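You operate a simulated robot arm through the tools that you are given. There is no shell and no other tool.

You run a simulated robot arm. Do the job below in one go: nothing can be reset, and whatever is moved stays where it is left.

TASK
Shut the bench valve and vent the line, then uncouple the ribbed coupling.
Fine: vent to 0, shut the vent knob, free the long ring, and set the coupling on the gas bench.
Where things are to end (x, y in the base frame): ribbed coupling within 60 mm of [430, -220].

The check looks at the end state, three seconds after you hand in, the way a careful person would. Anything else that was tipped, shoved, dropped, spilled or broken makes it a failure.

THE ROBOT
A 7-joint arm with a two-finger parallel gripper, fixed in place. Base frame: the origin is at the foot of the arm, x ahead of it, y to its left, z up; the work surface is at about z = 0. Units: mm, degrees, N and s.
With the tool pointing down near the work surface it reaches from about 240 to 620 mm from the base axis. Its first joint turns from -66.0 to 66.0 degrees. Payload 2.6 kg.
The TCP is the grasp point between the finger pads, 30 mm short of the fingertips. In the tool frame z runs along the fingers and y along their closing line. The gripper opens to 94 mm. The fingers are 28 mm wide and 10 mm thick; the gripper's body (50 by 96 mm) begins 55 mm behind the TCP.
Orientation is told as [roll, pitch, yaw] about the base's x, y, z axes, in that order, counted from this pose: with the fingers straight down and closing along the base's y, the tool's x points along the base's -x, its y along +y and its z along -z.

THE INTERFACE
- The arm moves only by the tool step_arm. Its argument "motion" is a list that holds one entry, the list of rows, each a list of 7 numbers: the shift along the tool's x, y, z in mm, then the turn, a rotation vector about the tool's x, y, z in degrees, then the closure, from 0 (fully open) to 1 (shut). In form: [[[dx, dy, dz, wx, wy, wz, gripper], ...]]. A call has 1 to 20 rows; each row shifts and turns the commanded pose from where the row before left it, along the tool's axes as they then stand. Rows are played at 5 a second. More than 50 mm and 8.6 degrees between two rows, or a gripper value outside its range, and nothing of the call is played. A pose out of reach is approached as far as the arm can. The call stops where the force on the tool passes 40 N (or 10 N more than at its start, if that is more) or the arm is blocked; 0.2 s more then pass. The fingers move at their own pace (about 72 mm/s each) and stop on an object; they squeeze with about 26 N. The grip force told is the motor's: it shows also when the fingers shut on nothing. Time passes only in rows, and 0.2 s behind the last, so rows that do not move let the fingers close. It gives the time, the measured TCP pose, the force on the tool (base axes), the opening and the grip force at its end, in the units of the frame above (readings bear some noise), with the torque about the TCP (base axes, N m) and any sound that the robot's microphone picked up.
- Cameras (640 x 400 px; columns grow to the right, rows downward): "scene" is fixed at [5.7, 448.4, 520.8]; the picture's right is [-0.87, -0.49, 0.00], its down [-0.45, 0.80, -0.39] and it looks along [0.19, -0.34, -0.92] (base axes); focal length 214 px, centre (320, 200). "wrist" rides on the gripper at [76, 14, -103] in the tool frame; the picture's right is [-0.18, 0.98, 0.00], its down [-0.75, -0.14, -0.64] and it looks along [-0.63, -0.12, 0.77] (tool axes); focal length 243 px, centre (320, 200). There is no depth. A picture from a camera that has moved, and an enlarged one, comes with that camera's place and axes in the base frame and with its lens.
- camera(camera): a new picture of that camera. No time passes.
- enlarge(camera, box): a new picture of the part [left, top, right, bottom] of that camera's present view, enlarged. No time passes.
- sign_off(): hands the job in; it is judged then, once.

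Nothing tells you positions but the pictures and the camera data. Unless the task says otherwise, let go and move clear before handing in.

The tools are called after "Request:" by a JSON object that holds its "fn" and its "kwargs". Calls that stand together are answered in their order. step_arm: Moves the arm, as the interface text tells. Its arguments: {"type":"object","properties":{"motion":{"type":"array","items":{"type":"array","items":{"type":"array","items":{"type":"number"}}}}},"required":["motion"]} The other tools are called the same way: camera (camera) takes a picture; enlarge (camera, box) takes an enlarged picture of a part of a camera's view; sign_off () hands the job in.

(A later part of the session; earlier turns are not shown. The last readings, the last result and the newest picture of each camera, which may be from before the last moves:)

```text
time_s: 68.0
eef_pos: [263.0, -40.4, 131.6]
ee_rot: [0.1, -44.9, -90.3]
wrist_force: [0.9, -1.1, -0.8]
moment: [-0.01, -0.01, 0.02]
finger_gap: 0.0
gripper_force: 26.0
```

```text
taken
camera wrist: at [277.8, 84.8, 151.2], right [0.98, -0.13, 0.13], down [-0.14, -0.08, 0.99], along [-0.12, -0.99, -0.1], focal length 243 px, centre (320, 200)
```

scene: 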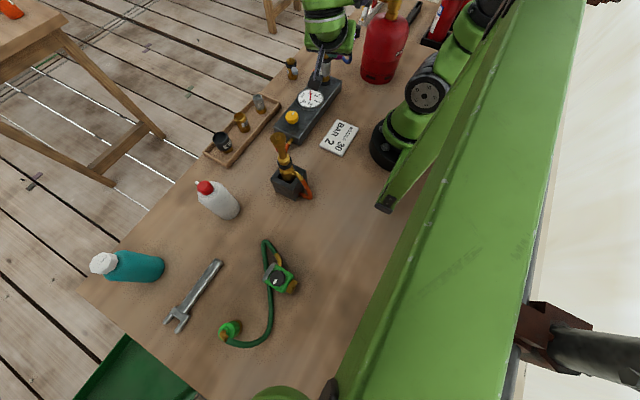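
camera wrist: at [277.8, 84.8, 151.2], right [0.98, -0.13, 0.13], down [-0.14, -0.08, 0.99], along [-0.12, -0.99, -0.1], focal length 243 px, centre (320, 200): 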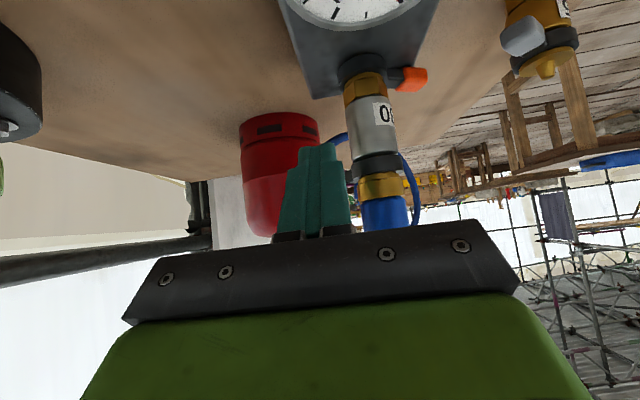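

Now at yaw -90. I'll flatten the tool to 60° tilt for more body clearance, then slide the tip toward the lever at x ≈ 256.

Request:
{"fn": "step_arm", "kwargs": {"motion": [[[0, 0, 0, 0, -7.5, 0, 1], [0, 0, 0, 0, -7.5, 0, 1], [0, 0, 0, 0, 0, 0, 1], [-1.25, -2.33, 10.8, 0, 0, 0, 1], [-1.25, -2.33, 10.8, 0, 0, 0, 1], [-1.25, -2.33, 10.8, 0, 0, 0, 1]]]}}

Request:
{"fn": "camera", "kwargs": {"camera": "wrist"}}

Request:
{"fn": "enlarge", "kwargs": {"camera": "scene", "box": [270, 10, 398, 90]}}

```text
time_s: 69.4
eef_pos: [254.9, -72.2, 119.2]
ee_rot: [0.3, -60.0, -90.4]
wrist_force: [-0.3, -0.2, 0.3]
moment: [0.05, 0.02, 0.02]
finger_gap: 0.0
gripper_force: 25.8
```

```text
taken
camera wrist: at [269.9, 55.2, 104.2], right [0.98, -0.09, 0.16], down [-0.14, 0.18, 0.97], along [-0.12, -0.98, 0.16], focal length 243 px, centre (320, 200)
```

wrist: 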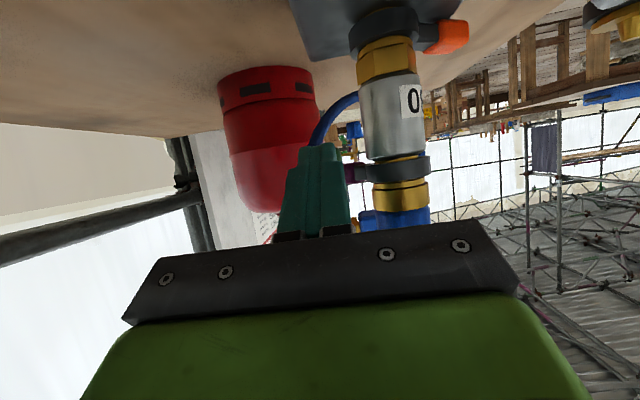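

```text
5.00 times, centred on (334, 50) of scene
camera zoom: at [5.7, 448.4, 520.8], right [-0.87, -0.49, 0.0], down [-0.45, 0.8, -0.39], along [0.19, -0.34, -0.92], focal length 1072 px, centre (250, 950)
```

zoom: 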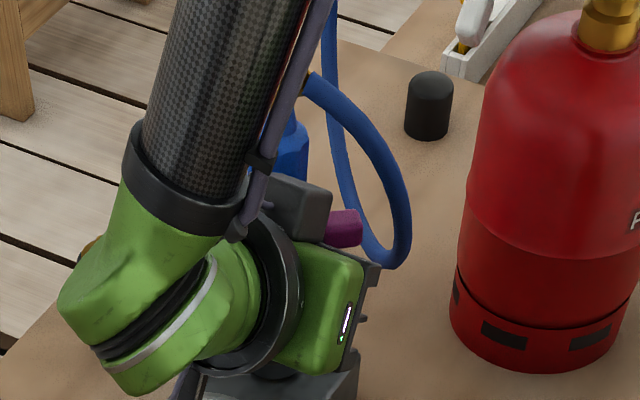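

The fingertips are under the hose and about 12 mm short of the purple handle. Pushing gently in -y with small steps.

Request:
{"fn": "step_arm", "kwargs": {"motion": [[[-2, 0, 3.46, 0, 0, 0, 1], [-2, 0, 3.46, 0, 0, 0, 1], [-2, 0, 3.46, 0, 0, 0, 1], [-1, 0, 1.73, 0, 0, 0, 1]]]}}

Request:
{"fn": "enlarge", "kwargs": {"camera": "scene", "box": [290, 10, 386, 70]}}

Request:
{"fn": "enlarge", "kwargs": {"camera": "wrist", "box": [260, 80, 460, 240]}}

```text
time_s: 70.4
eef_pos: [255.3, -84.3, 118.2]
ee_rot: [0.2, -59.9, -90.0]
wrist_force: [-2.2, 10.5, -0.2]
moment: [0.05, 0.0, 0.02]
finger_gap: 0.1
gripper_force: 26.3
```

```text
6.67 times, centred on (338, 40) of scene
camera zoom: at [5.7, 448.5, 520.8], right [-0.87, -0.49, 0.0], down [-0.45, 0.8, -0.39], along [0.19, -0.34, -0.92], focal length 1430 px, centre (200, 1267)
```

zoom: 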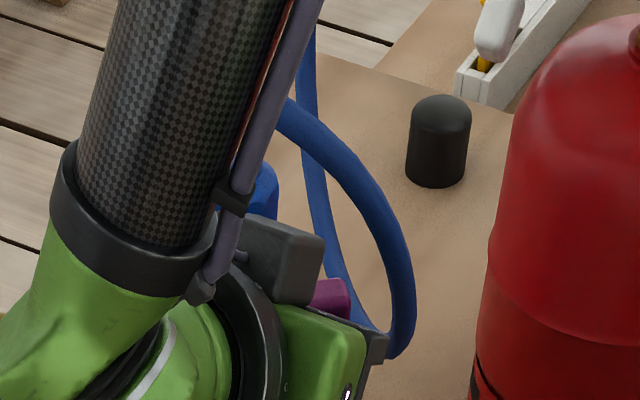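

```text
2.50 times, centred on (360, 160) of wrist
camera zoom: at [270.0, 42.9, 103.5], right [0.98, -0.09, 0.16], down [-0.14, 0.18, 0.97], along [-0.12, -0.98, 0.16], focal length 606 px, centre (220, 300)
```

zoom: 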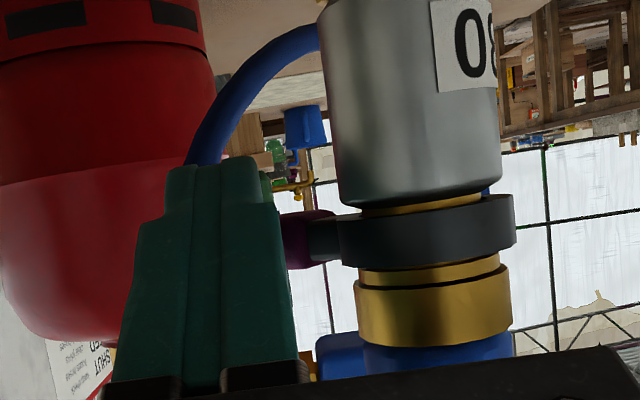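

Contact made (10 N in +y on the tool). I'll push a few more millimetres to see if the ring turns counter-clockwise.

Request:
{"fn": "step_arm", "kwargs": {"motion": [[[-1, 0, 1.73, 0, 0, 0, 1], [-1, 0, 1.73, 0, 0, 0, 1], [-1, 0, 1.73, 0, 0, 0, 1]]]}}

Request:
{"fn": "enlarge", "kwargs": {"camera": "wrist", "box": [260, 80, 460, 240]}}

```text
time_s: 71.1
eef_pos: [254.6, -86.2, 117.1]
ee_rot: [0.0, -59.7, -89.8]
wrist_force: [-12.3, 19.1, 4.2]
moment: [-0.08, 0.0, -0.24]
finger_gap: 0.1
gripper_force: 26.3
stopped in row 3: the force on the tool passed its limit at 42 N (the readings are from after the stop); the commanded pose is now the measured one
```

```text
2.50 times, centred on (360, 160) of wrist
camera zoom: at [269.2, 40.8, 103.3], right [0.98, -0.09, 0.16], down [-0.14, 0.17, 0.97], along [-0.12, -0.98, 0.16], focal length 606 px, centre (220, 300)
```

zoom: 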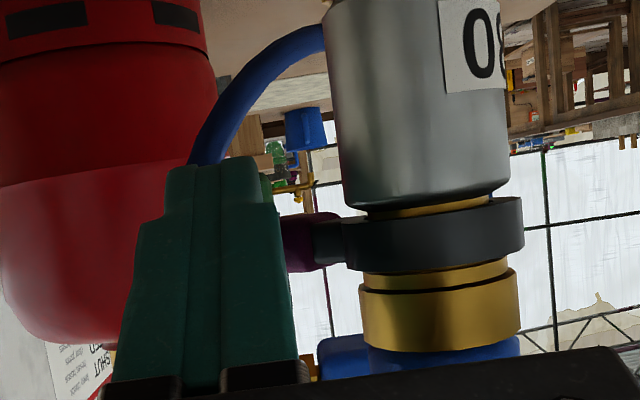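

Force climbed to 42 N with no visible turning, so the ring is stopped in the counter-clockwise direction. I'll back off and come around to push the lever clockwise from its other side.

Request:
{"fn": "step_arm", "kwargs": {"motion": [[[10, 0, -17.3, 0, 0, 0, 1], [10, 0, -17.3, 0, 0, 0, 1], [10, 0, -17.3, 0, 0, 0, 1], [-13, 0, -7.5, 0, 7.5, 0, 1], [-11.9, 0, -9.1, 0, 7.5, 0, 1], [-10.6, 0, -10.6, 0, 7.5, 0, 1], [-9.1, 0, -11.9, 0, 7.5, 0, 1], [-7.5, 0, -13, 0, 7.5, 0, 1], [-5.7, 0, -13.9, 0, 7.5, 0, 1], [-3.9, 0, -14.5, 0, 7.5, 0, 1], [-2, 0, -14.9, 0, 7.5, 0, 1], [0, 0, -30, 0, 0, 0, 1], [0, 0, -30, 0, 0, 0, 1], [0, 0, -30, 0, 0, 0, 1]]]}}

Request:
{"fn": "camera", "kwargs": {"camera": "wrist"}}

Request:
{"fn": "enlarge", "kwargs": {"camera": "scene", "box": [270, 10, 398, 90]}}

```text
time_s: 74.1
eef_pos: [257.2, -28.2, 328.1]
ee_rot: [-0.1, 0.3, -89.9]
wrist_force: [0.1, 0.0, 0.3]
moment: [0.02, 0.0, 0.01]
finger_gap: 0.0
gripper_force: 25.7
```

```text
taken
camera wrist: at [270.4, 47.9, 431.8], right [0.98, -0.18, 0.0], down [-0.14, -0.76, 0.64], along [-0.12, -0.63, -0.77], focal length 243 px, centre (320, 200)
```

wrist: 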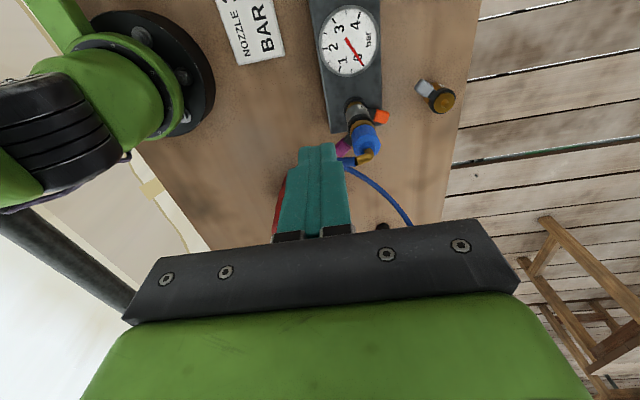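

```text
5.00 times, centred on (334, 50) of scene
camera zoom: at [5.7, 448.4, 520.8], right [-0.87, -0.49, 0.0], down [-0.45, 0.8, -0.39], along [0.19, -0.34, -0.92], focal length 1072 px, centre (250, 950)
```

zoom: 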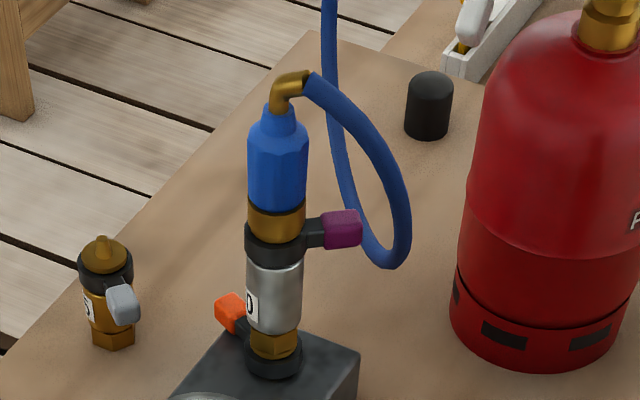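

The purple lever is unchanged. I'll go over the top and come down on its -y side, inside the hose loop, with the hand leaning 10° away.

Request:
{"fn": "step_arm", "kwargs": {"motion": [[[-27.4, 4.8, 0, 0, 0, 0, 1], [-27.4, 4.8, 0, 0, 0, 0, 1], [-27.4, 4.8, 0, 0, 0, 0, 1], [-27.4, 4.8, 0, 0, 0, 0, 1], [-27.4, 4.8, 0, 0, 0, 0, 1], [0, 0, 0, 0, 5, 0, 1], [0, 0, 0, 0, 5, 0, 1], [-5.2, 0, 29.5, 0, 0, 0, 1], [-5.2, 0, 29.5, 0, 0, 0, 1], [-5.2, 0, 29.5, 0, 0, 0, 1]]]}}

Request:
{"fn": "camera", "kwargs": {"camera": "wrist"}}

Request:
{"fn": "enlarge", "kwargs": {"camera": "scene", "box": [270, 0, 398, 80]}}

```text
time_s: 76.3
eef_pos: [279.2, -165.4, 238.2]
ee_rot: [0.1, 10.1, -89.9]
wrist_force: [0.0, -0.9, -0.6]
moment: [-0.01, 0.01, -0.04]
finger_gap: 0.0
gripper_force: 26.2
```

```text
taken
camera wrist: at [293.3, -108.6, 352.5], right [0.98, -0.18, -0.03], down [-0.14, -0.86, 0.5], along [-0.12, -0.49, -0.87], focal length 243 px, centre (320, 200)
```

wrist: 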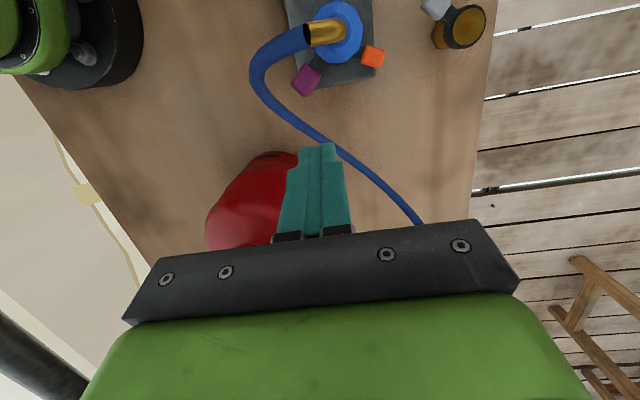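

```text
5.00 times, centred on (334, 40) of scene
camera zoom: at [5.7, 448.4, 520.8], right [-0.87, -0.49, 0.0], down [-0.45, 0.8, -0.39], along [0.19, -0.34, -0.92], focal length 1072 px, centre (250, 1000)
```

zoom: 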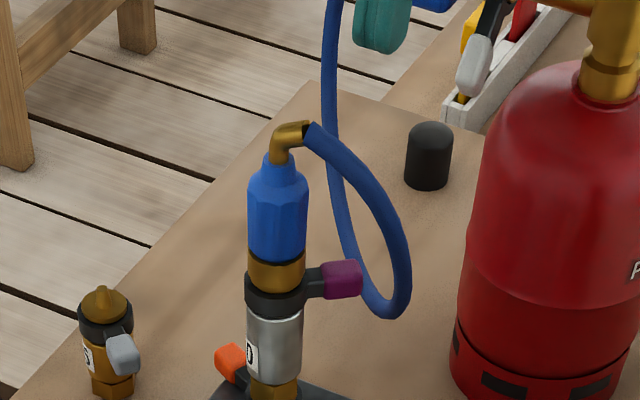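

The camera now looks down on the stack almost from above. Zooming in for the lever, hose and any ring details.

Request:
{"fn": "enlarge", "kwargs": {"camera": "wrist", "box": [230, 0, 420, 150]}}

Request:
{"fn": "enlarge", "kwargs": {"camera": "wrist", "box": [280, 0, 400, 100]}}

Request:
{"fn": "enlarge", "kwargs": {"camera": "wrist", "box": [410, 0, 500, 60]}}

```text
2.67 times, centred on (325, 75) of wrist
camera zoom: at [293.3, -108.6, 352.5], right [0.98, -0.18, -0.03], down [-0.14, -0.86, 0.5], along [-0.12, -0.49, -0.87], focal length 647 px, centre (307, 533)
```

zoom: 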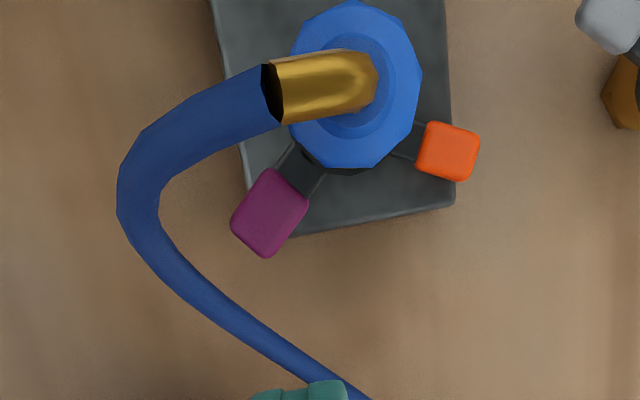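

```text
4.00 times, centred on (340, 50) of wrist
camera zoom: at [293.3, -108.6, 352.5], right [0.98, -0.18, -0.03], down [-0.14, -0.86, 0.5], along [-0.12, -0.49, -0.87], focal length 970 px, centre (240, 800)
```

zoom: 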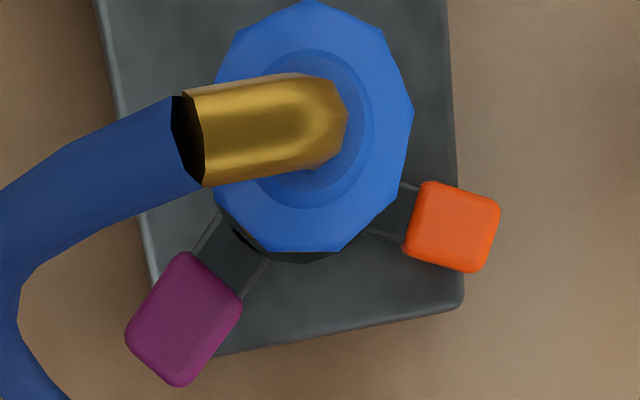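

```text
6.67 times, centred on (455, 30) of wrist
camera zoom: at [293.3, -108.6, 352.5], right [0.98, -0.18, -0.03], down [-0.14, -0.86, 0.5], along [-0.12, -0.49, -0.87], focal length 1618 px, centre (-580, 1333)
```

zoom: 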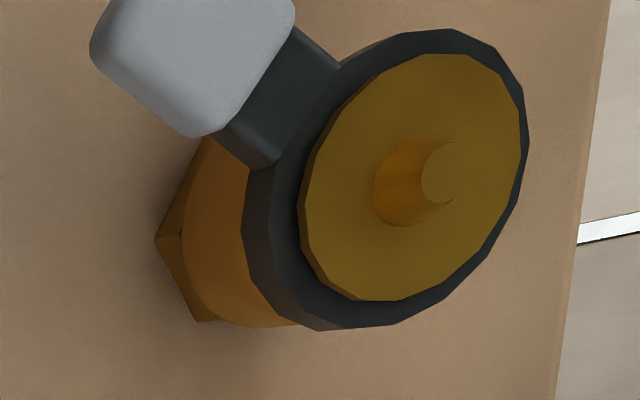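

I can see both levers from above: purple at about (271, -121), its -y face from (284, -119) to (267, -133). Lowering the closed fingers to its level, about 12 mm clear of the -y face.

Request:
{"fn": "step_arm", "kwargs": {"motion": [[[-5.2, -5, 29.5, 0, 0, 0, 1], [-5.2, 0, 29.5, 0, 0, 0, 1], [-5.2, 0, 29.5, 0, 0, 0, 1], [-2, 0, 11.3, 0, 0, 0, 1]]]}}

Request:
{"fn": "enlarge", "kwargs": {"camera": "scene", "box": [270, 0, 398, 80]}}

Request:
{"fn": "camera", "kwargs": {"camera": "wrist"}}

```text
time_s: 77.3
eef_pos: [274.1, -165.1, 134.2]
ee_rot: [0.0, 10.2, -89.9]
wrist_force: [-0.4, -0.1, -0.2]
moment: [0.02, -0.03, 0.02]
finger_gap: 0.1
gripper_force: 26.8
```

```text
5.00 times, centred on (334, 40) of scene
camera zoom: at [5.7, 448.4, 520.8], right [-0.87, -0.49, 0.0], down [-0.45, 0.8, -0.39], along [0.19, -0.34, -0.92], focal length 1072 px, centre (250, 1000)
```

zoom: 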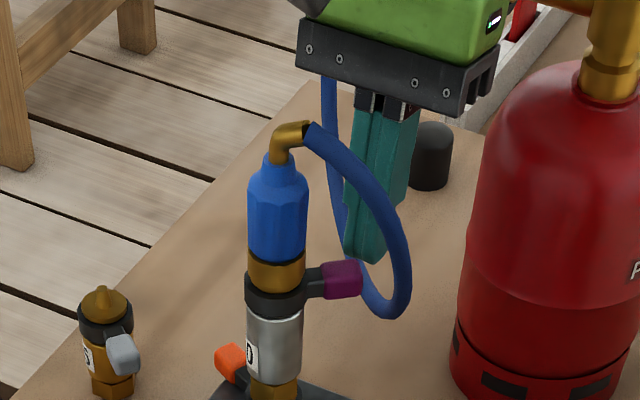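

```text
taken
camera wrist: at [289.3, -108.6, 249.8], right [0.98, -0.18, -0.03], down [-0.14, -0.86, 0.5], along [-0.12, -0.49, -0.87], focal length 243 px, centre (320, 200)
```

wrist: 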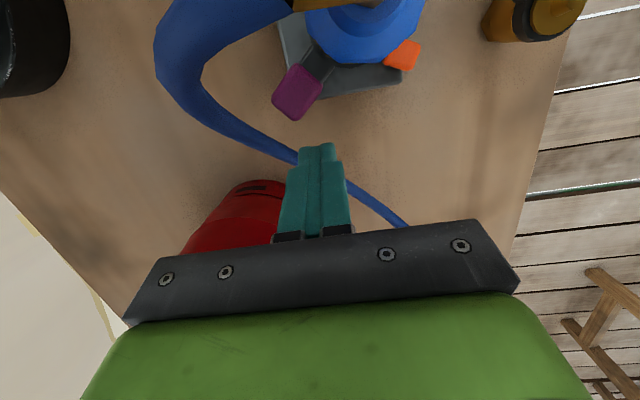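

The fingertips are at lever height inside the loop. Pushing in +y in small steps toward the handle.

Request:
{"fn": "step_arm", "kwargs": {"motion": [[[3, 0, 0.5, 0, 0, 0, 1], [3, 0, 0.5, 0, 0, 0, 1], [3, 0, 0.5, 0, 0, 0, 1], [2, 0, 0.35, 0, 0, 0, 1], [2, 0, 0.35, 0, 0, 0, 1]]]}}

Request:
{"fn": "camera", "kwargs": {"camera": "wrist"}}

```text
time_s: 78.5
eef_pos: [274.1, -150.5, 135.8]
ee_rot: [0.0, 10.2, -90.0]
wrist_force: [1.0, 0.1, 0.1]
moment: [-0.01, 0.02, -0.01]
finger_gap: 0.0
gripper_force: 26.1
```

```text
taken
camera wrist: at [288.6, -94.4, 250.7], right [0.98, -0.18, -0.03], down [-0.14, -0.86, 0.5], along [-0.12, -0.49, -0.87], focal length 243 px, centre (320, 200)
```

wrist: 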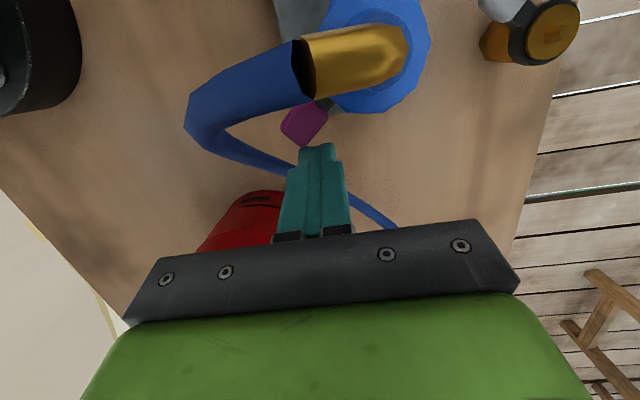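

Nearly touching. Continuing with 2 mm steps.

Request:
{"fn": "step_arm", "kwargs": {"motion": [[[2, 0, 0.35, 0, 0, 0, 1], [2, 0, 0.35, 0, 0, 0, 1], [2, 0, 0.35, 0, 0, 0, 1]]]}}

Request:
{"fn": "enlarge", "kwargs": {"camera": "wrist", "box": [250, 0, 450, 160]}}

```text
time_s: 79.3
eef_pos: [275.2, -144.0, 136.4]
ee_rot: [0.2, 10.3, -89.8]
wrist_force: [0.5, -0.4, 0.3]
moment: [-0.02, -0.04, 0.0]
finger_gap: 0.0
gripper_force: 26.1
```

```text
2.50 times, centred on (350, 80) of wrist
camera zoom: at [289.3, -86.6, 251.2], right [0.98, -0.18, -0.03], down [-0.14, -0.86, 0.5], along [-0.12, -0.48, -0.87], focal length 606 px, centre (245, 500)
```

zoom: 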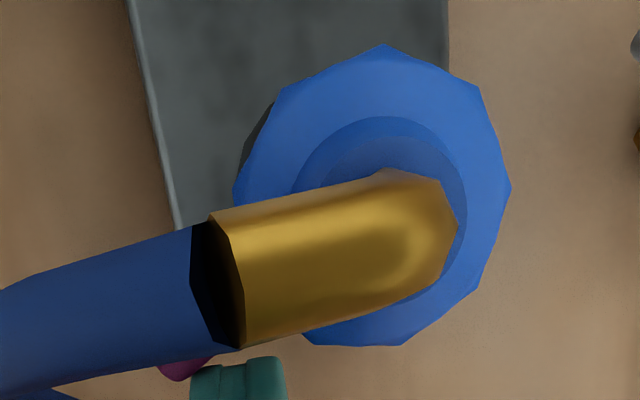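

Force stays near zero, and the handle may already be moving. Checking from the scene camera.

Request:
{"fn": "enlarge", "kwargs": {"camera": "scene", "box": [270, 0, 398, 80]}}

Request:
{"fn": "enlarge", "kwargs": {"camera": "scene", "box": [310, 30, 358, 70]}}

```text
5.00 times, centred on (334, 40) of scene
camera zoom: at [5.7, 448.4, 520.8], right [-0.87, -0.49, 0.0], down [-0.45, 0.8, -0.39], along [0.19, -0.34, -0.92], focal length 1072 px, centre (250, 1000)
```

zoom: 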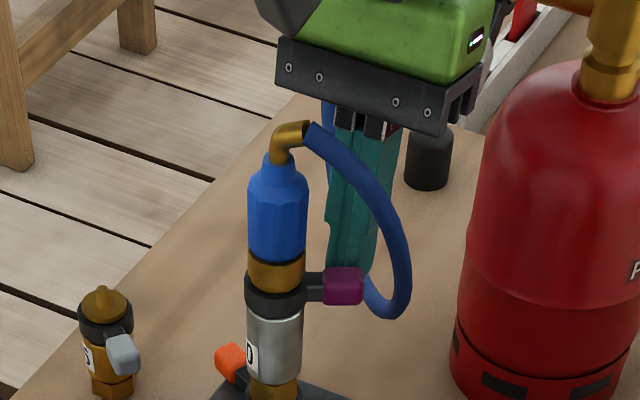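

```text
10.00 times, centred on (334, 50) of scene
camera zoom: at [5.7, 448.4, 520.8], right [-0.87, -0.49, 0.0], down [-0.45, 0.8, -0.39], along [0.19, -0.34, -0.92], focal length 2145 px, centre (180, 1700)
```

zoom: 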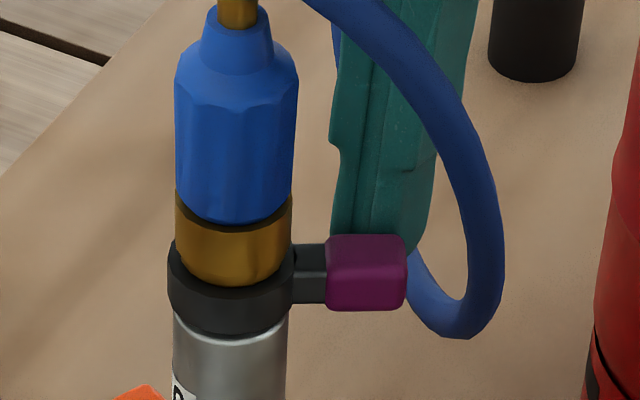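

The purple lever has turned clockwise with hardly any force. Continuing to push it along its arc.

Request:
{"fn": "step_arm", "kwargs": {"motion": [[[1.77, -1.4, 0.31, 0, 0, 0, 1], [1.77, -1.4, 0.31, 0, 0, 0, 1], [1.77, -1.4, 0.31, 0, 0, 0, 1], [1.77, -1.4, 0.31, 0, 0, 0, 1], [1.77, -1.4, 0.31, 0, 0, 0, 1]]]}}

Request:
{"fn": "enlarge", "kwargs": {"camera": "scene", "box": [310, 30, 358, 70]}}

```text
time_s: 80.5
eef_pos: [269.0, -135.8, 137.0]
ee_rot: [0.1, 10.1, -89.9]
wrist_force: [0.3, 0.6, -0.6]
moment: [0.01, 0.02, 0.04]
finger_gap: 0.0
gripper_force: 25.7
```

```text
10.00 times, centred on (334, 50) of scene
camera zoom: at [5.7, 448.4, 520.8], right [-0.87, -0.49, 0.0], down [-0.45, 0.8, -0.39], along [0.19, -0.34, -0.92], focal length 2145 px, centre (180, 1700)
```

zoom: 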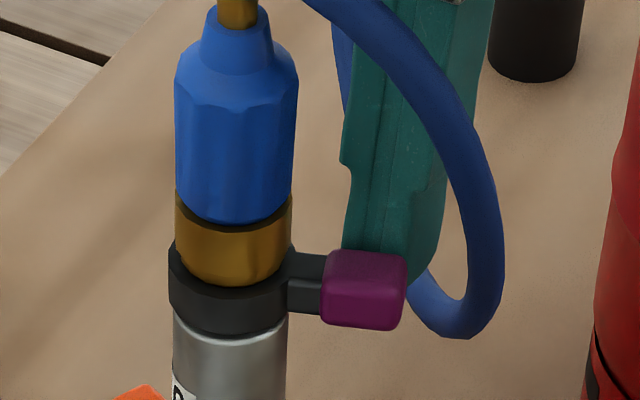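

It keeps turning clockwise. Continuing the arc.

Request:
{"fn": "step_arm", "kwargs": {"motion": [[[1.9, -1.2, 0.33, 0, 0, 0, 1], [1.9, -1.2, 0.33, 0, 0, 0, 1], [1.9, -1.1, 0.33, 0, 0, 0, 1], [1.9, -1, 0.33, 0, 0, 0, 1], [1.9, -1, 0.33, 0, 0, 0, 1]]]}}

Request:
{"fn": "enlarge", "kwargs": {"camera": "scene", "box": [310, 30, 358, 70]}}

Request:
{"fn": "camera", "kwargs": {"camera": "wrist"}}

```text
time_s: 81.7
eef_pos: [264.3, -125.8, 137.2]
ee_rot: [0.2, 10.2, -89.8]
wrist_force: [-0.5, 0.6, 0.1]
moment: [0.01, -0.01, 0.01]
finger_gap: 0.0
gripper_force: 26.1
```

```text
10.00 times, centred on (334, 50) of scene
camera zoom: at [5.7, 448.4, 520.8], right [-0.87, -0.49, 0.0], down [-0.45, 0.8, -0.39], along [0.19, -0.34, -0.92], focal length 2145 px, centre (180, 1700)
```

zoom: 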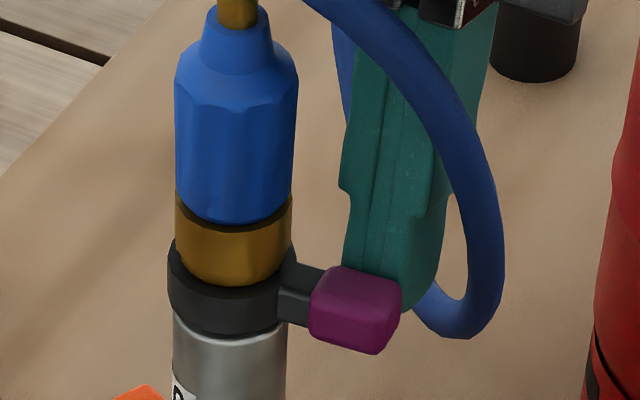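

```text
taken
camera wrist: at [277.2, -69.4, 251.6], right [0.98, -0.18, -0.03], down [-0.14, -0.86, 0.5], along [-0.12, -0.49, -0.87], focal length 243 px, centre (320, 200)
```

wrist: 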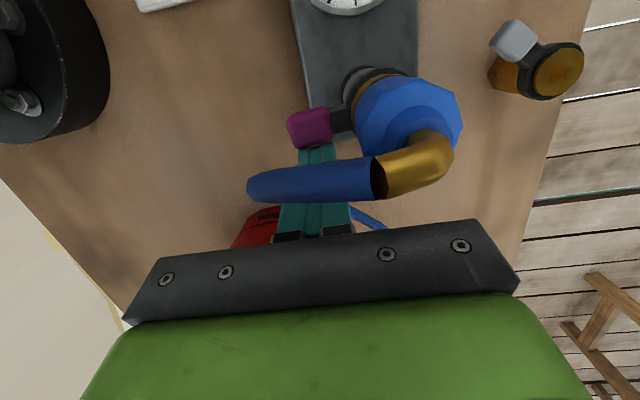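

The lever now points along -x (turned about 40°), still free. I'll lean the hand further away from the hose and keep turning.

Request:
{"fn": "step_arm", "kwargs": {"motion": [[[0, 0, 1, 0, 5, 0, 1], [0, 0, 1, 0, 5, 0, 1], [0, 0, 0, 0, 5, 0, 1], [0, 0, 0, 0, 0, 0, 1]]]}}

Request:
{"fn": "enlarge", "kwargs": {"camera": "scene", "box": [310, 30, 358, 70]}}

Request:
{"fn": "camera", "kwargs": {"camera": "wrist"}}

```text
time_s: 82.7
eef_pos: [263.2, -126.5, 134.4]
ee_rot: [0.2, 25.2, -89.9]
wrist_force: [0.7, 0.0, 0.6]
moment: [-0.02, 0.01, 0.0]
finger_gap: 0.0
gripper_force: 26.2
```

```text
10.00 times, centred on (334, 50) of scene
camera zoom: at [5.7, 448.4, 520.8], right [-0.87, -0.49, 0.0], down [-0.45, 0.8, -0.39], along [0.19, -0.34, -0.92], focal length 2145 px, centre (180, 1700)
```

zoom: 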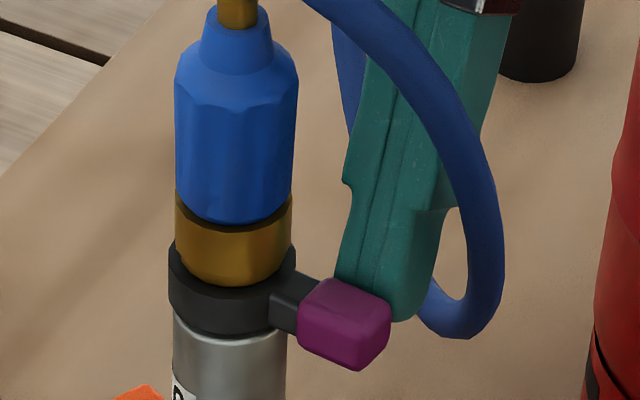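

```text
taken
camera wrist: at [276.8, -100.8, 260.3], right [0.98, -0.16, -0.08], down [-0.14, -0.96, 0.26], along [-0.12, -0.24, -0.96], focal length 243 px, centre (320, 200)
```

wrist: 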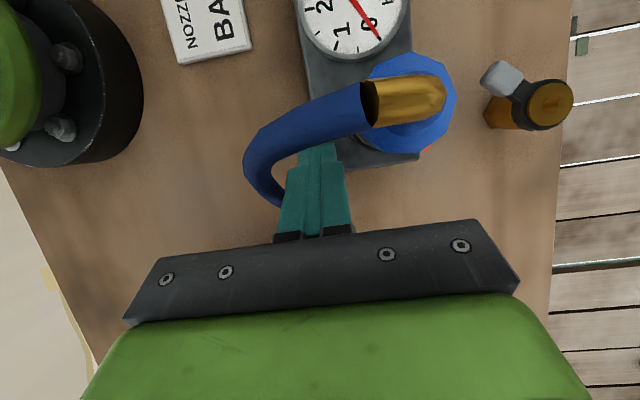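

Still turning freely, about 50° now. Pushing on in +y.

Request:
{"fn": "step_arm", "kwargs": {"motion": [[[1.8, -0.3, 0.85, 0, 0, 0, 1], [1.8, -0.3, 0.85, 0, 0, 0, 1], [1.8, 0, 0.85, 0, 0, 0, 1], [1.8, 0, 0.85, 0, 0, 0, 1], [1.8, 0, 0.85, 0, 0, 0, 1]]]}}

Request:
{"fn": "enlarge", "kwargs": {"camera": "scene", "box": [310, 30, 358, 70]}}

Request:
{"fn": "camera", "kwargs": {"camera": "wrist"}}

```text
time_s: 83.9
eef_pos: [261.7, -115.9, 135.3]
ee_rot: [0.0, 25.2, -89.9]
wrist_force: [-1.1, -0.7, -0.4]
moment: [-0.04, 0.05, -0.01]
finger_gap: 0.0
gripper_force: 26.5
```

```text
10.00 times, centred on (334, 50) of scene
camera zoom: at [5.7, 448.4, 520.8], right [-0.87, -0.49, 0.0], down [-0.45, 0.8, -0.39], along [0.19, -0.34, -0.92], focal length 2145 px, centre (180, 1700)
```

zoom: 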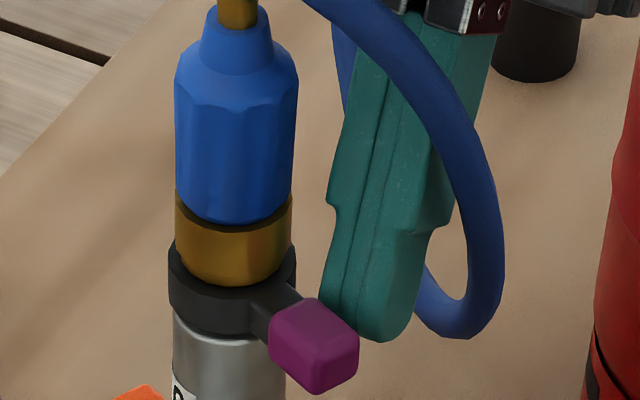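

```text
taken
camera wrist: at [276.5, -90.6, 260.4], right [0.98, -0.17, -0.08], down [-0.14, -0.96, 0.26], along [-0.12, -0.24, -0.96], focal length 243 px, centre (320, 200)
```

wrist: 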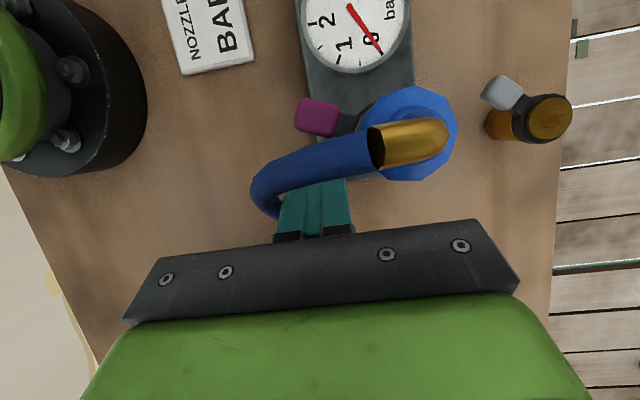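

About 65° turned now. I'll tilt 5° more for hose clearance and continue, checking each step.

Request:
{"fn": "step_arm", "kwargs": {"motion": [[[0, 0, 1, 0, 5, 0, 1], [1.73, 0.2, 1, 0, 0, 0, 1], [1.73, 0.2, 1, 0, 0, 0, 1], [1.73, 0.2, 1, 0, 0, 0, 1], [1.73, 0.2, 1, 0, 0, 0, 1]]]}}

Request:
{"fn": "enlarge", "kwargs": {"camera": "scene", "box": [310, 30, 358, 70]}}

Request:
{"fn": "camera", "kwargs": {"camera": "wrist"}}

```text
time_s: 85.1
eef_pos: [261.3, -109.3, 134.7]
ee_rot: [0.0, 30.1, -89.9]
wrist_force: [-0.2, -0.4, -0.3]
moment: [-0.04, 0.01, 0.02]
finger_gap: 0.2
gripper_force: 25.9
```

```text
10.00 times, centred on (334, 50) of scene
camera zoom: at [5.7, 448.4, 520.8], right [-0.87, -0.49, 0.0], down [-0.45, 0.8, -0.39], along [0.19, -0.34, -0.92], focal length 2145 px, centre (180, 1700)
```

zoom: 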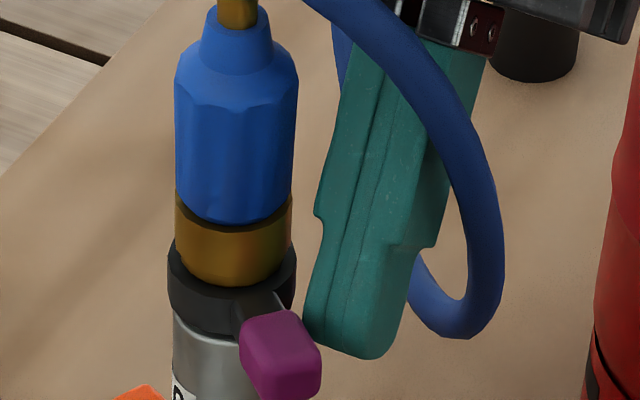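

```text
taken
camera wrist: at [276.7, -93.8, 261.6], right [0.98, -0.16, -0.09], down [-0.14, -0.97, 0.18], along [-0.12, -0.16, -0.98], focal length 243 px, centre (320, 200)
```

wrist: 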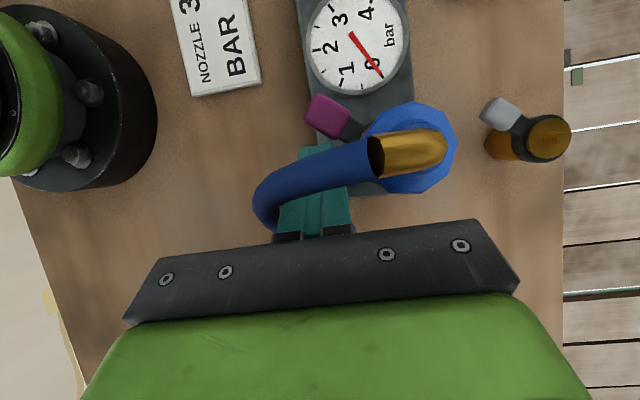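

Turned about 78° now. A few more millimetres to find the end stop.

Request:
{"fn": "step_arm", "kwargs": {"motion": [[[1.73, 0.6, 1, 0, 0, 0, 1], [1.73, 0.6, 1, 0, 0, 0, 1], [1.73, 0.6, 1, 0, 0, 0, 1]]]}}

Request:
{"fn": "enlarge", "kwargs": {"camera": "scene", "box": [310, 30, 358, 70]}}

```text
time_s: 85.9
eef_pos: [263.0, -104.3, 134.4]
ee_rot: [0.0, 30.0, -89.9]
wrist_force: [-11.8, -21.5, 1.3]
moment: [-0.42, 0.22, 0.11]
finger_gap: 0.0
gripper_force: 25.9
```

```text
10.00 times, centred on (334, 50) of scene
camera zoom: at [5.7, 448.4, 520.9], right [-0.87, -0.49, 0.0], down [-0.45, 0.8, -0.39], along [0.19, -0.34, -0.92], focal length 2145 px, centre (180, 1700)
```

zoom: 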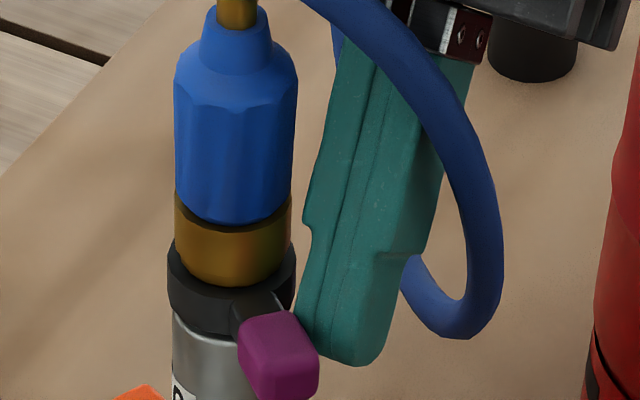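

The force rose to 21 N — the ring is at its free end stop after about 80°. I'll retreat the way I came and lift clear.

Request:
{"fn": "step_arm", "kwargs": {"motion": [[[-6.9, 0, -4, 0, 0, 0, 1], [-6.9, 1, -4, 0, -5, 0, 1], [-7.25, 2, -3.4, 0, -5, 0, 1], [-7.5, 2, -2.7, 0, -5, 0, 1], [-7.7, 3, -2.1, 0, -5, 0, 1], [-11.8, 3, -2.1, 0, 0, 0, 1]]]}}

Request:
{"fn": "camera", "kwargs": {"camera": "wrist"}}

Request:
{"fn": "enlarge", "kwargs": {"camera": "scene", "box": [270, 0, 398, 80]}}

```text
time_s: 87.3
eef_pos: [274.8, -153.8, 135.8]
ee_rot: [0.1, 10.3, -89.9]
wrist_force: [-0.3, -0.1, 0.7]
moment: [0.02, 0.02, 0.01]
finger_gap: 0.1
gripper_force: 25.7
```

```text
taken
camera wrist: at [290.7, -96.8, 249.2], right [0.98, -0.18, -0.03], down [-0.14, -0.86, 0.5], along [-0.12, -0.49, -0.87], focal length 243 px, centre (320, 200)
```

wrist: 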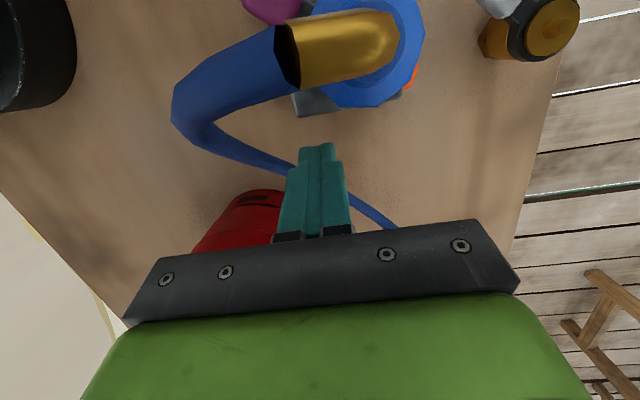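

```text
5.00 times, centred on (334, 40) of scene
camera zoom: at [5.7, 448.5, 520.8], right [-0.87, -0.49, 0.0], down [-0.45, 0.8, -0.39], along [0.19, -0.34, -0.92], focal length 1072 px, centre (250, 1000)
```

zoom: 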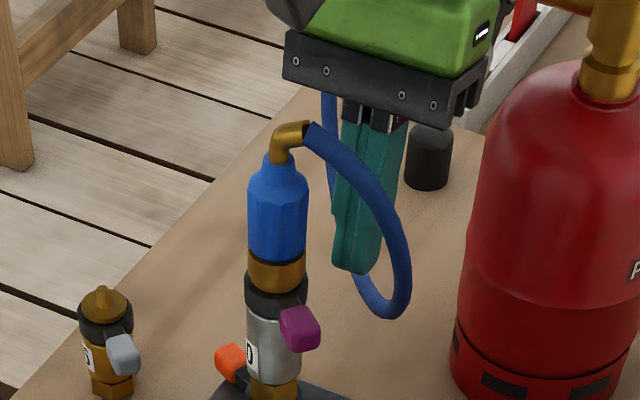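

The ring stays in its freed position. Now I'll rise, square the tool to yaw 0 and look down on the coupling.

Request:
{"fn": "step_arm", "kwargs": {"motion": [[[5.2, 0, -29.5, 0, 0, 0, 1], [5.2, 0, -29.5, 0, 0, 0, 1], [5.2, 0, -29.5, 0, 0, 0, 1], [5.2, 0, -29.5, 0, 0, 0, 1], [5.2, 0, -29.5, 0, 0, 0, 1], [5.2, 0, -29.5, 0, 0, 0, 1], [0, 0, 0, 0, -5, 0, 1], [0, 0, 0, 0, -5.2, 0, 0.5], [0, 0, 0, 0, 0, -8.2, 0.3], [0, 0, 0, 0, 0, -8.2, 0.3], [0, 0, 0, 0, 0, -8.2, 0.3], [0, 0, 0, 0, 0, -8.2, 0.3], [0, 0, 0, 0, 0, -8.2, 0.3], [0, 0, 0, 0, 0, -8.2, 0.3], [0, 0, 0, 0, 0, -8.2, 0.3], [0, 0, 0, 0, 0, -8.2, 0.3], [0, 0, 0, 0, 0, -8.2, 0.3], [0, 0, 0, 0, 0, -8.2, 0.3], [0, 0, 0, 0, 0, -7.9, 0.3]]]}}

Request:
{"fn": "camera", "kwargs": {"camera": "wrist"}}

```text
time_s: 91.3
eef_pos: [275.0, -154.0, 313.3]
ee_rot: [0.0, -0.1, 0.2]
wrist_force: [0.4, -0.3, -0.9]
moment: [0.01, -0.01, -0.01]
finger_gap: 65.8
gripper_force: 0.1
```

```text
taken
camera wrist: at [199.0, -140.4, 416.6], right [0.18, 0.98, 0.0], down [0.75, -0.14, 0.64], along [0.63, -0.12, -0.77], focal length 243 px, centre (320, 200)
```

wrist: 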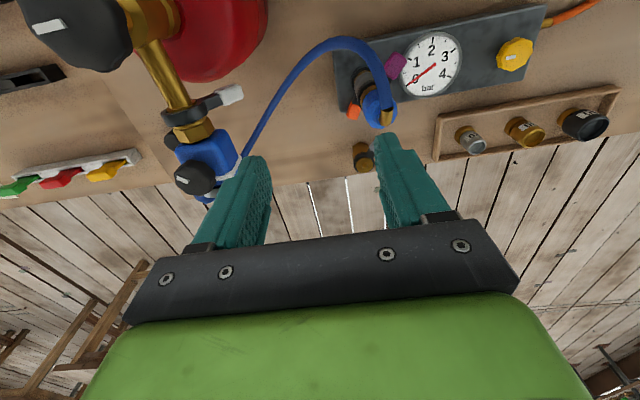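

Moving over the coupling at (301, -95).

Request:
{"fn": "step_arm", "kwargs": {"motion": [[[-9, 20, 0, 0, 0, 0, 0.3], [-9, 20, 0, 0, 0, 0, 0.3], [-8, 19, 0, 0, 0, 0, 0.3], [0, 0, 20, 0, 0, 0, 0.3], [0, 0, 20, 0, 0, 0, 0.3]]]}}

Request:
{"fn": "camera", "kwargs": {"camera": "wrist"}}

Request:
{"fn": "enlarge", "kwargs": {"camera": "scene", "box": [270, 0, 398, 80]}}

```text
time_s: 92.5
eef_pos: [300.6, -96.5, 274.5]
ee_rot: [0.0, 0.0, 0.0]
wrist_force: [0.2, 0.7, -0.8]
moment: [-0.02, 0.01, 0.05]
finger_gap: 65.7
gripper_force: 0.0
```

```text
taken
camera wrist: at [224.7, -81.9, 376.7], right [0.18, 0.98, 0.0], down [0.75, -0.14, 0.64], along [0.63, -0.12, -0.77], focal length 243 px, centre (320, 200)
```

wrist: 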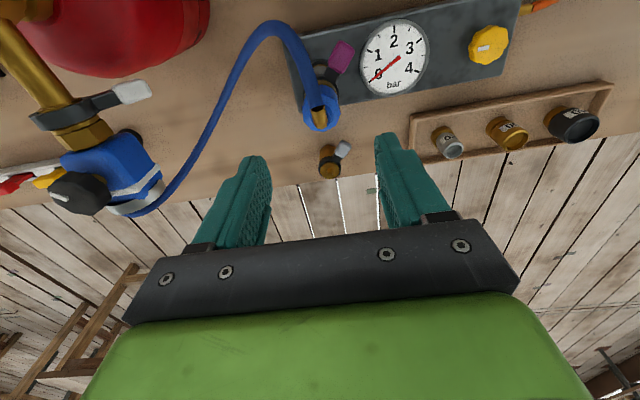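

```text
5.00 times, centred on (334, 40) of scene
camera zoom: at [5.7, 448.4, 520.8], right [-0.87, -0.49, 0.0], down [-0.45, 0.8, -0.39], along [0.19, -0.34, -0.92], focal length 1072 px, centre (250, 1000)
```

zoom: 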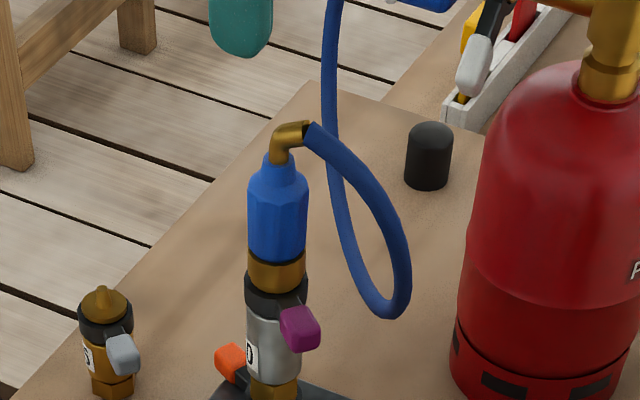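

Request:
{"fn": "enlarge", "kwargs": {"camera": "wrist", "box": [270, 40, 370, 140]}}

```text
4.00 times, centred on (320, 90) of wrist
camera zoom: at [224.7, -81.9, 376.7], right [0.18, 0.98, 0.0], down [0.75, -0.14, 0.64], along [0.63, -0.12, -0.77], focal length 970 px, centre (320, 640)
```

zoom: 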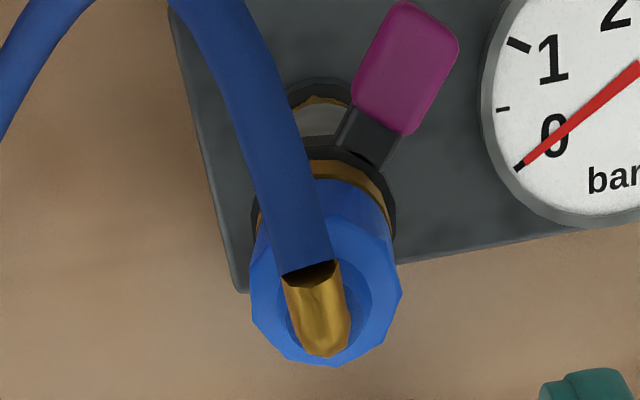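

The coupling's axis is about (300, -95). Descending with the fingers straddling it (hose leaving between them toward -x) to TCP z ≈ 168.

Request:
{"fn": "step_arm", "kwargs": {"motion": [[[0, 1.5, 30, 0, 0, 0, 0.3], [0, 0, 30, 0, 0, 0, 0.3], [0, 0, 25, 0, 0, 0, 0.3], [0, 0, 12, 0, 0, 0, 0.3], [0, 0, 9, 0, 0, 0, 0.3]]]}}

Request:
{"fn": "camera", "kwargs": {"camera": "wrist"}}

Request:
{"fn": "enlarge", "kwargs": {"camera": "scene", "box": [270, 0, 398, 80]}}

```text
time_s: 93.7
eef_pos: [299.7, -94.2, 168.9]
ee_rot: [0.0, 0.1, 0.0]
wrist_force: [0.1, -0.6, 0.0]
moment: [0.01, -0.01, 0.01]
finger_gap: 65.7
gripper_force: 0.1
```

```text
taken
camera wrist: at [224.5, -80.2, 271.1], right [0.18, 0.98, 0.0], down [0.75, -0.14, 0.64], along [0.63, -0.12, -0.77], focal length 243 px, centre (320, 200)
```

wrist: 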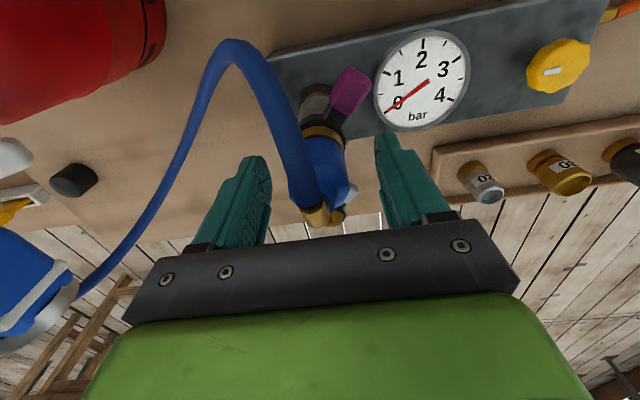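

```text
5.00 times, centred on (334, 40) of scene
camera zoom: at [5.7, 448.4, 520.8], right [-0.87, -0.49, 0.0], down [-0.45, 0.8, -0.39], along [0.19, -0.34, -0.92], focal length 1072 px, centre (250, 1000)
```

zoom: 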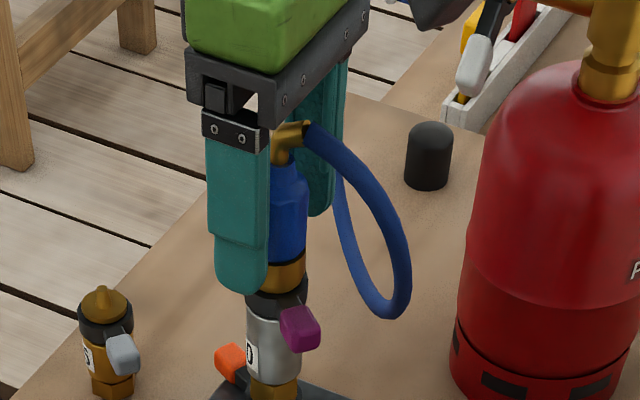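

The coupling is between the fingers. Closing.

Request:
{"fn": "step_arm", "kwargs": {"motion": [[[0, 0, 0, 0, 0, 0, 0.45], [0, 0, 0, 0, 0, 0, 0.6], [0, 0, 0, 0, 0, 0, 1], [0, 0, 0, 0, 0, 0, 1]]]}}

Request:
{"fn": "camera", "kwargs": {"camera": "wrist"}}

Request:
{"fn": "enlarge", "kwargs": {"camera": "scene", "box": [270, 0, 398, 80]}}

```text
time_s: 94.7
eef_pos: [300.2, -94.6, 169.4]
ee_rot: [-0.1, 0.0, -0.1]
wrist_force: [-0.2, -5.7, -1.4]
moment: [-0.17, 0.02, -0.02]
finger_gap: 31.3
gripper_force: 25.9
```

```text
taken
camera wrist: at [224.5, -80.7, 271.4], right [0.18, 0.98, 0.0], down [0.75, -0.14, 0.64], along [0.63, -0.12, -0.77], focal length 243 px, centre (320, 200)
```

wrist: 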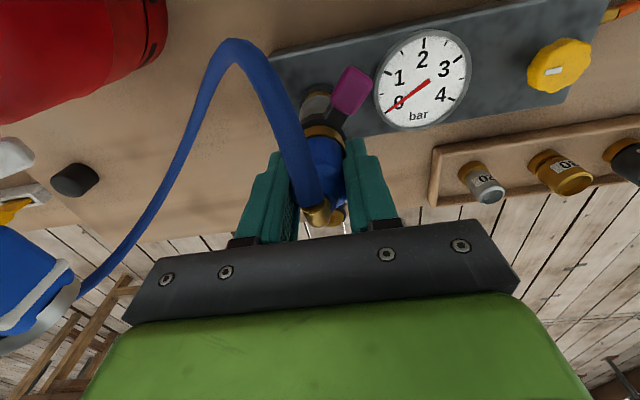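

```text
5.00 times, centred on (334, 40) of scene
camera zoom: at [5.8, 448.4, 520.9], right [-0.87, -0.49, 0.0], down [-0.45, 0.8, -0.39], along [0.19, -0.34, -0.92], focal length 1072 px, centre (250, 1000)
```

zoom: 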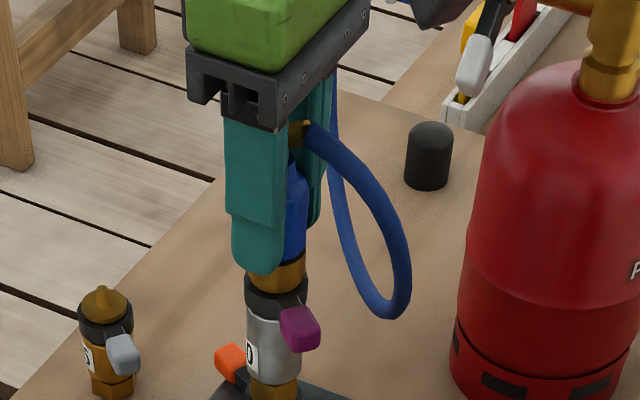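

Gripped at 31 mm. Lifting slowly a few millimetres while watching the force.

Request:
{"fn": "step_arm", "kwargs": {"motion": [[[0, 0, -2, 0, 0, 0, 1], [0, 0, -2, 0, 0, 0, 1], [0, 0, -2, 0, 0, 0, 1], [0, 0, -2, 0, 0, 0, 1]]]}}

Request:
{"fn": "enlarge", "kwargs": {"camera": "scene", "box": [300, 10, 364, 90]}}

```text
time_s: 95.7
eef_pos: [302.8, -92.9, 176.9]
ee_rot: [0.0, -0.1, 0.1]
wrist_force: [0.5, 1.0, -0.2]
moment: [0.02, 0.01, 0.0]
finger_gap: 30.7
gripper_force: 26.2
```

```text
5.00 times, centred on (332, 50) of scene
camera zoom: at [5.7, 448.4, 520.8], right [-0.87, -0.49, 0.0], down [-0.45, 0.8, -0.39], along [0.19, -0.34, -0.92], focal length 1072 px, centre (260, 950)
```

zoom: 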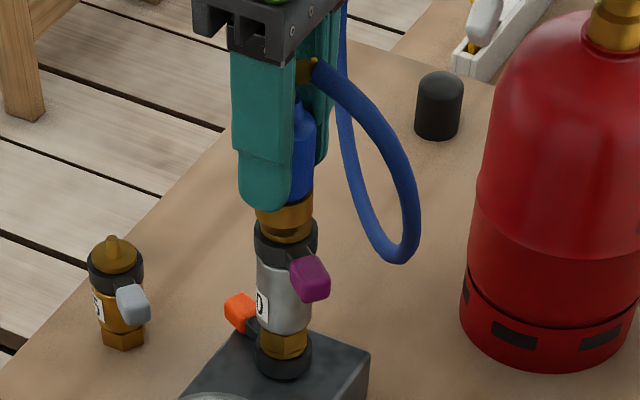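

The coupling is coming out freely while the adapter stays put. Continuing straight up.

Request:
{"fn": "step_arm", "kwargs": {"motion": [[[0, 0, -5, 0, 0, 0, 1], [0, 0, -5, 0, 0, 0, 1], [0, 0, -6, 0, 0, 0, 1], [0, 0, -8, 0, 0, 0, 1], [0, 0, -10, 0, 0, 0, 1], [0, 0, -10, 0, 0, 0, 1]]]}}

Request:
{"fn": "enlarge", "kwargs": {"camera": "scene", "box": [270, 0, 398, 80]}}

Request:
{"fn": "camera", "kwargs": {"camera": "wrist"}}

```text
time_s: 97.1
eef_pos: [299.5, -93.1, 219.2]
ee_rot: [0.0, 0.0, -0.1]
wrist_force: [-0.9, 0.4, -0.8]
moment: [-0.02, 0.04, 0.03]
finger_gap: 30.8
gripper_force: 26.8
```

```text
5.00 times, centred on (334, 40) of scene
camera zoom: at [5.7, 448.4, 520.8], right [-0.87, -0.49, 0.0], down [-0.45, 0.8, -0.39], along [0.19, -0.34, -0.92], focal length 1072 px, centre (250, 1000)
```

zoom: 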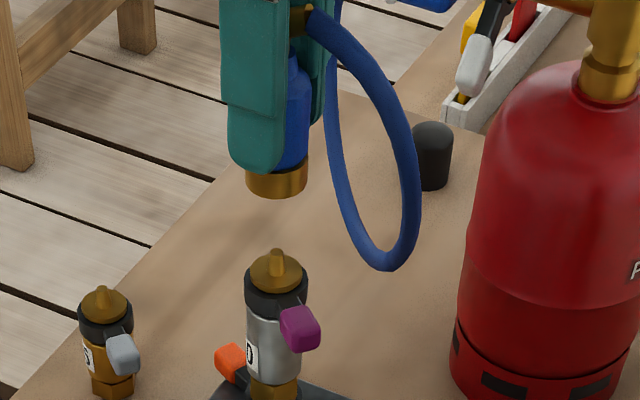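

```text
taken
camera wrist: at [224.8, -79.2, 322.3], right [0.18, 0.98, 0.0], down [0.75, -0.14, 0.64], along [0.63, -0.12, -0.77], focal length 243 px, centre (320, 200)
```

wrist: 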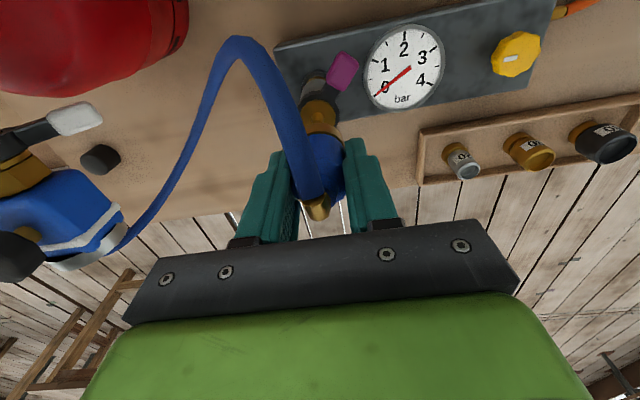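

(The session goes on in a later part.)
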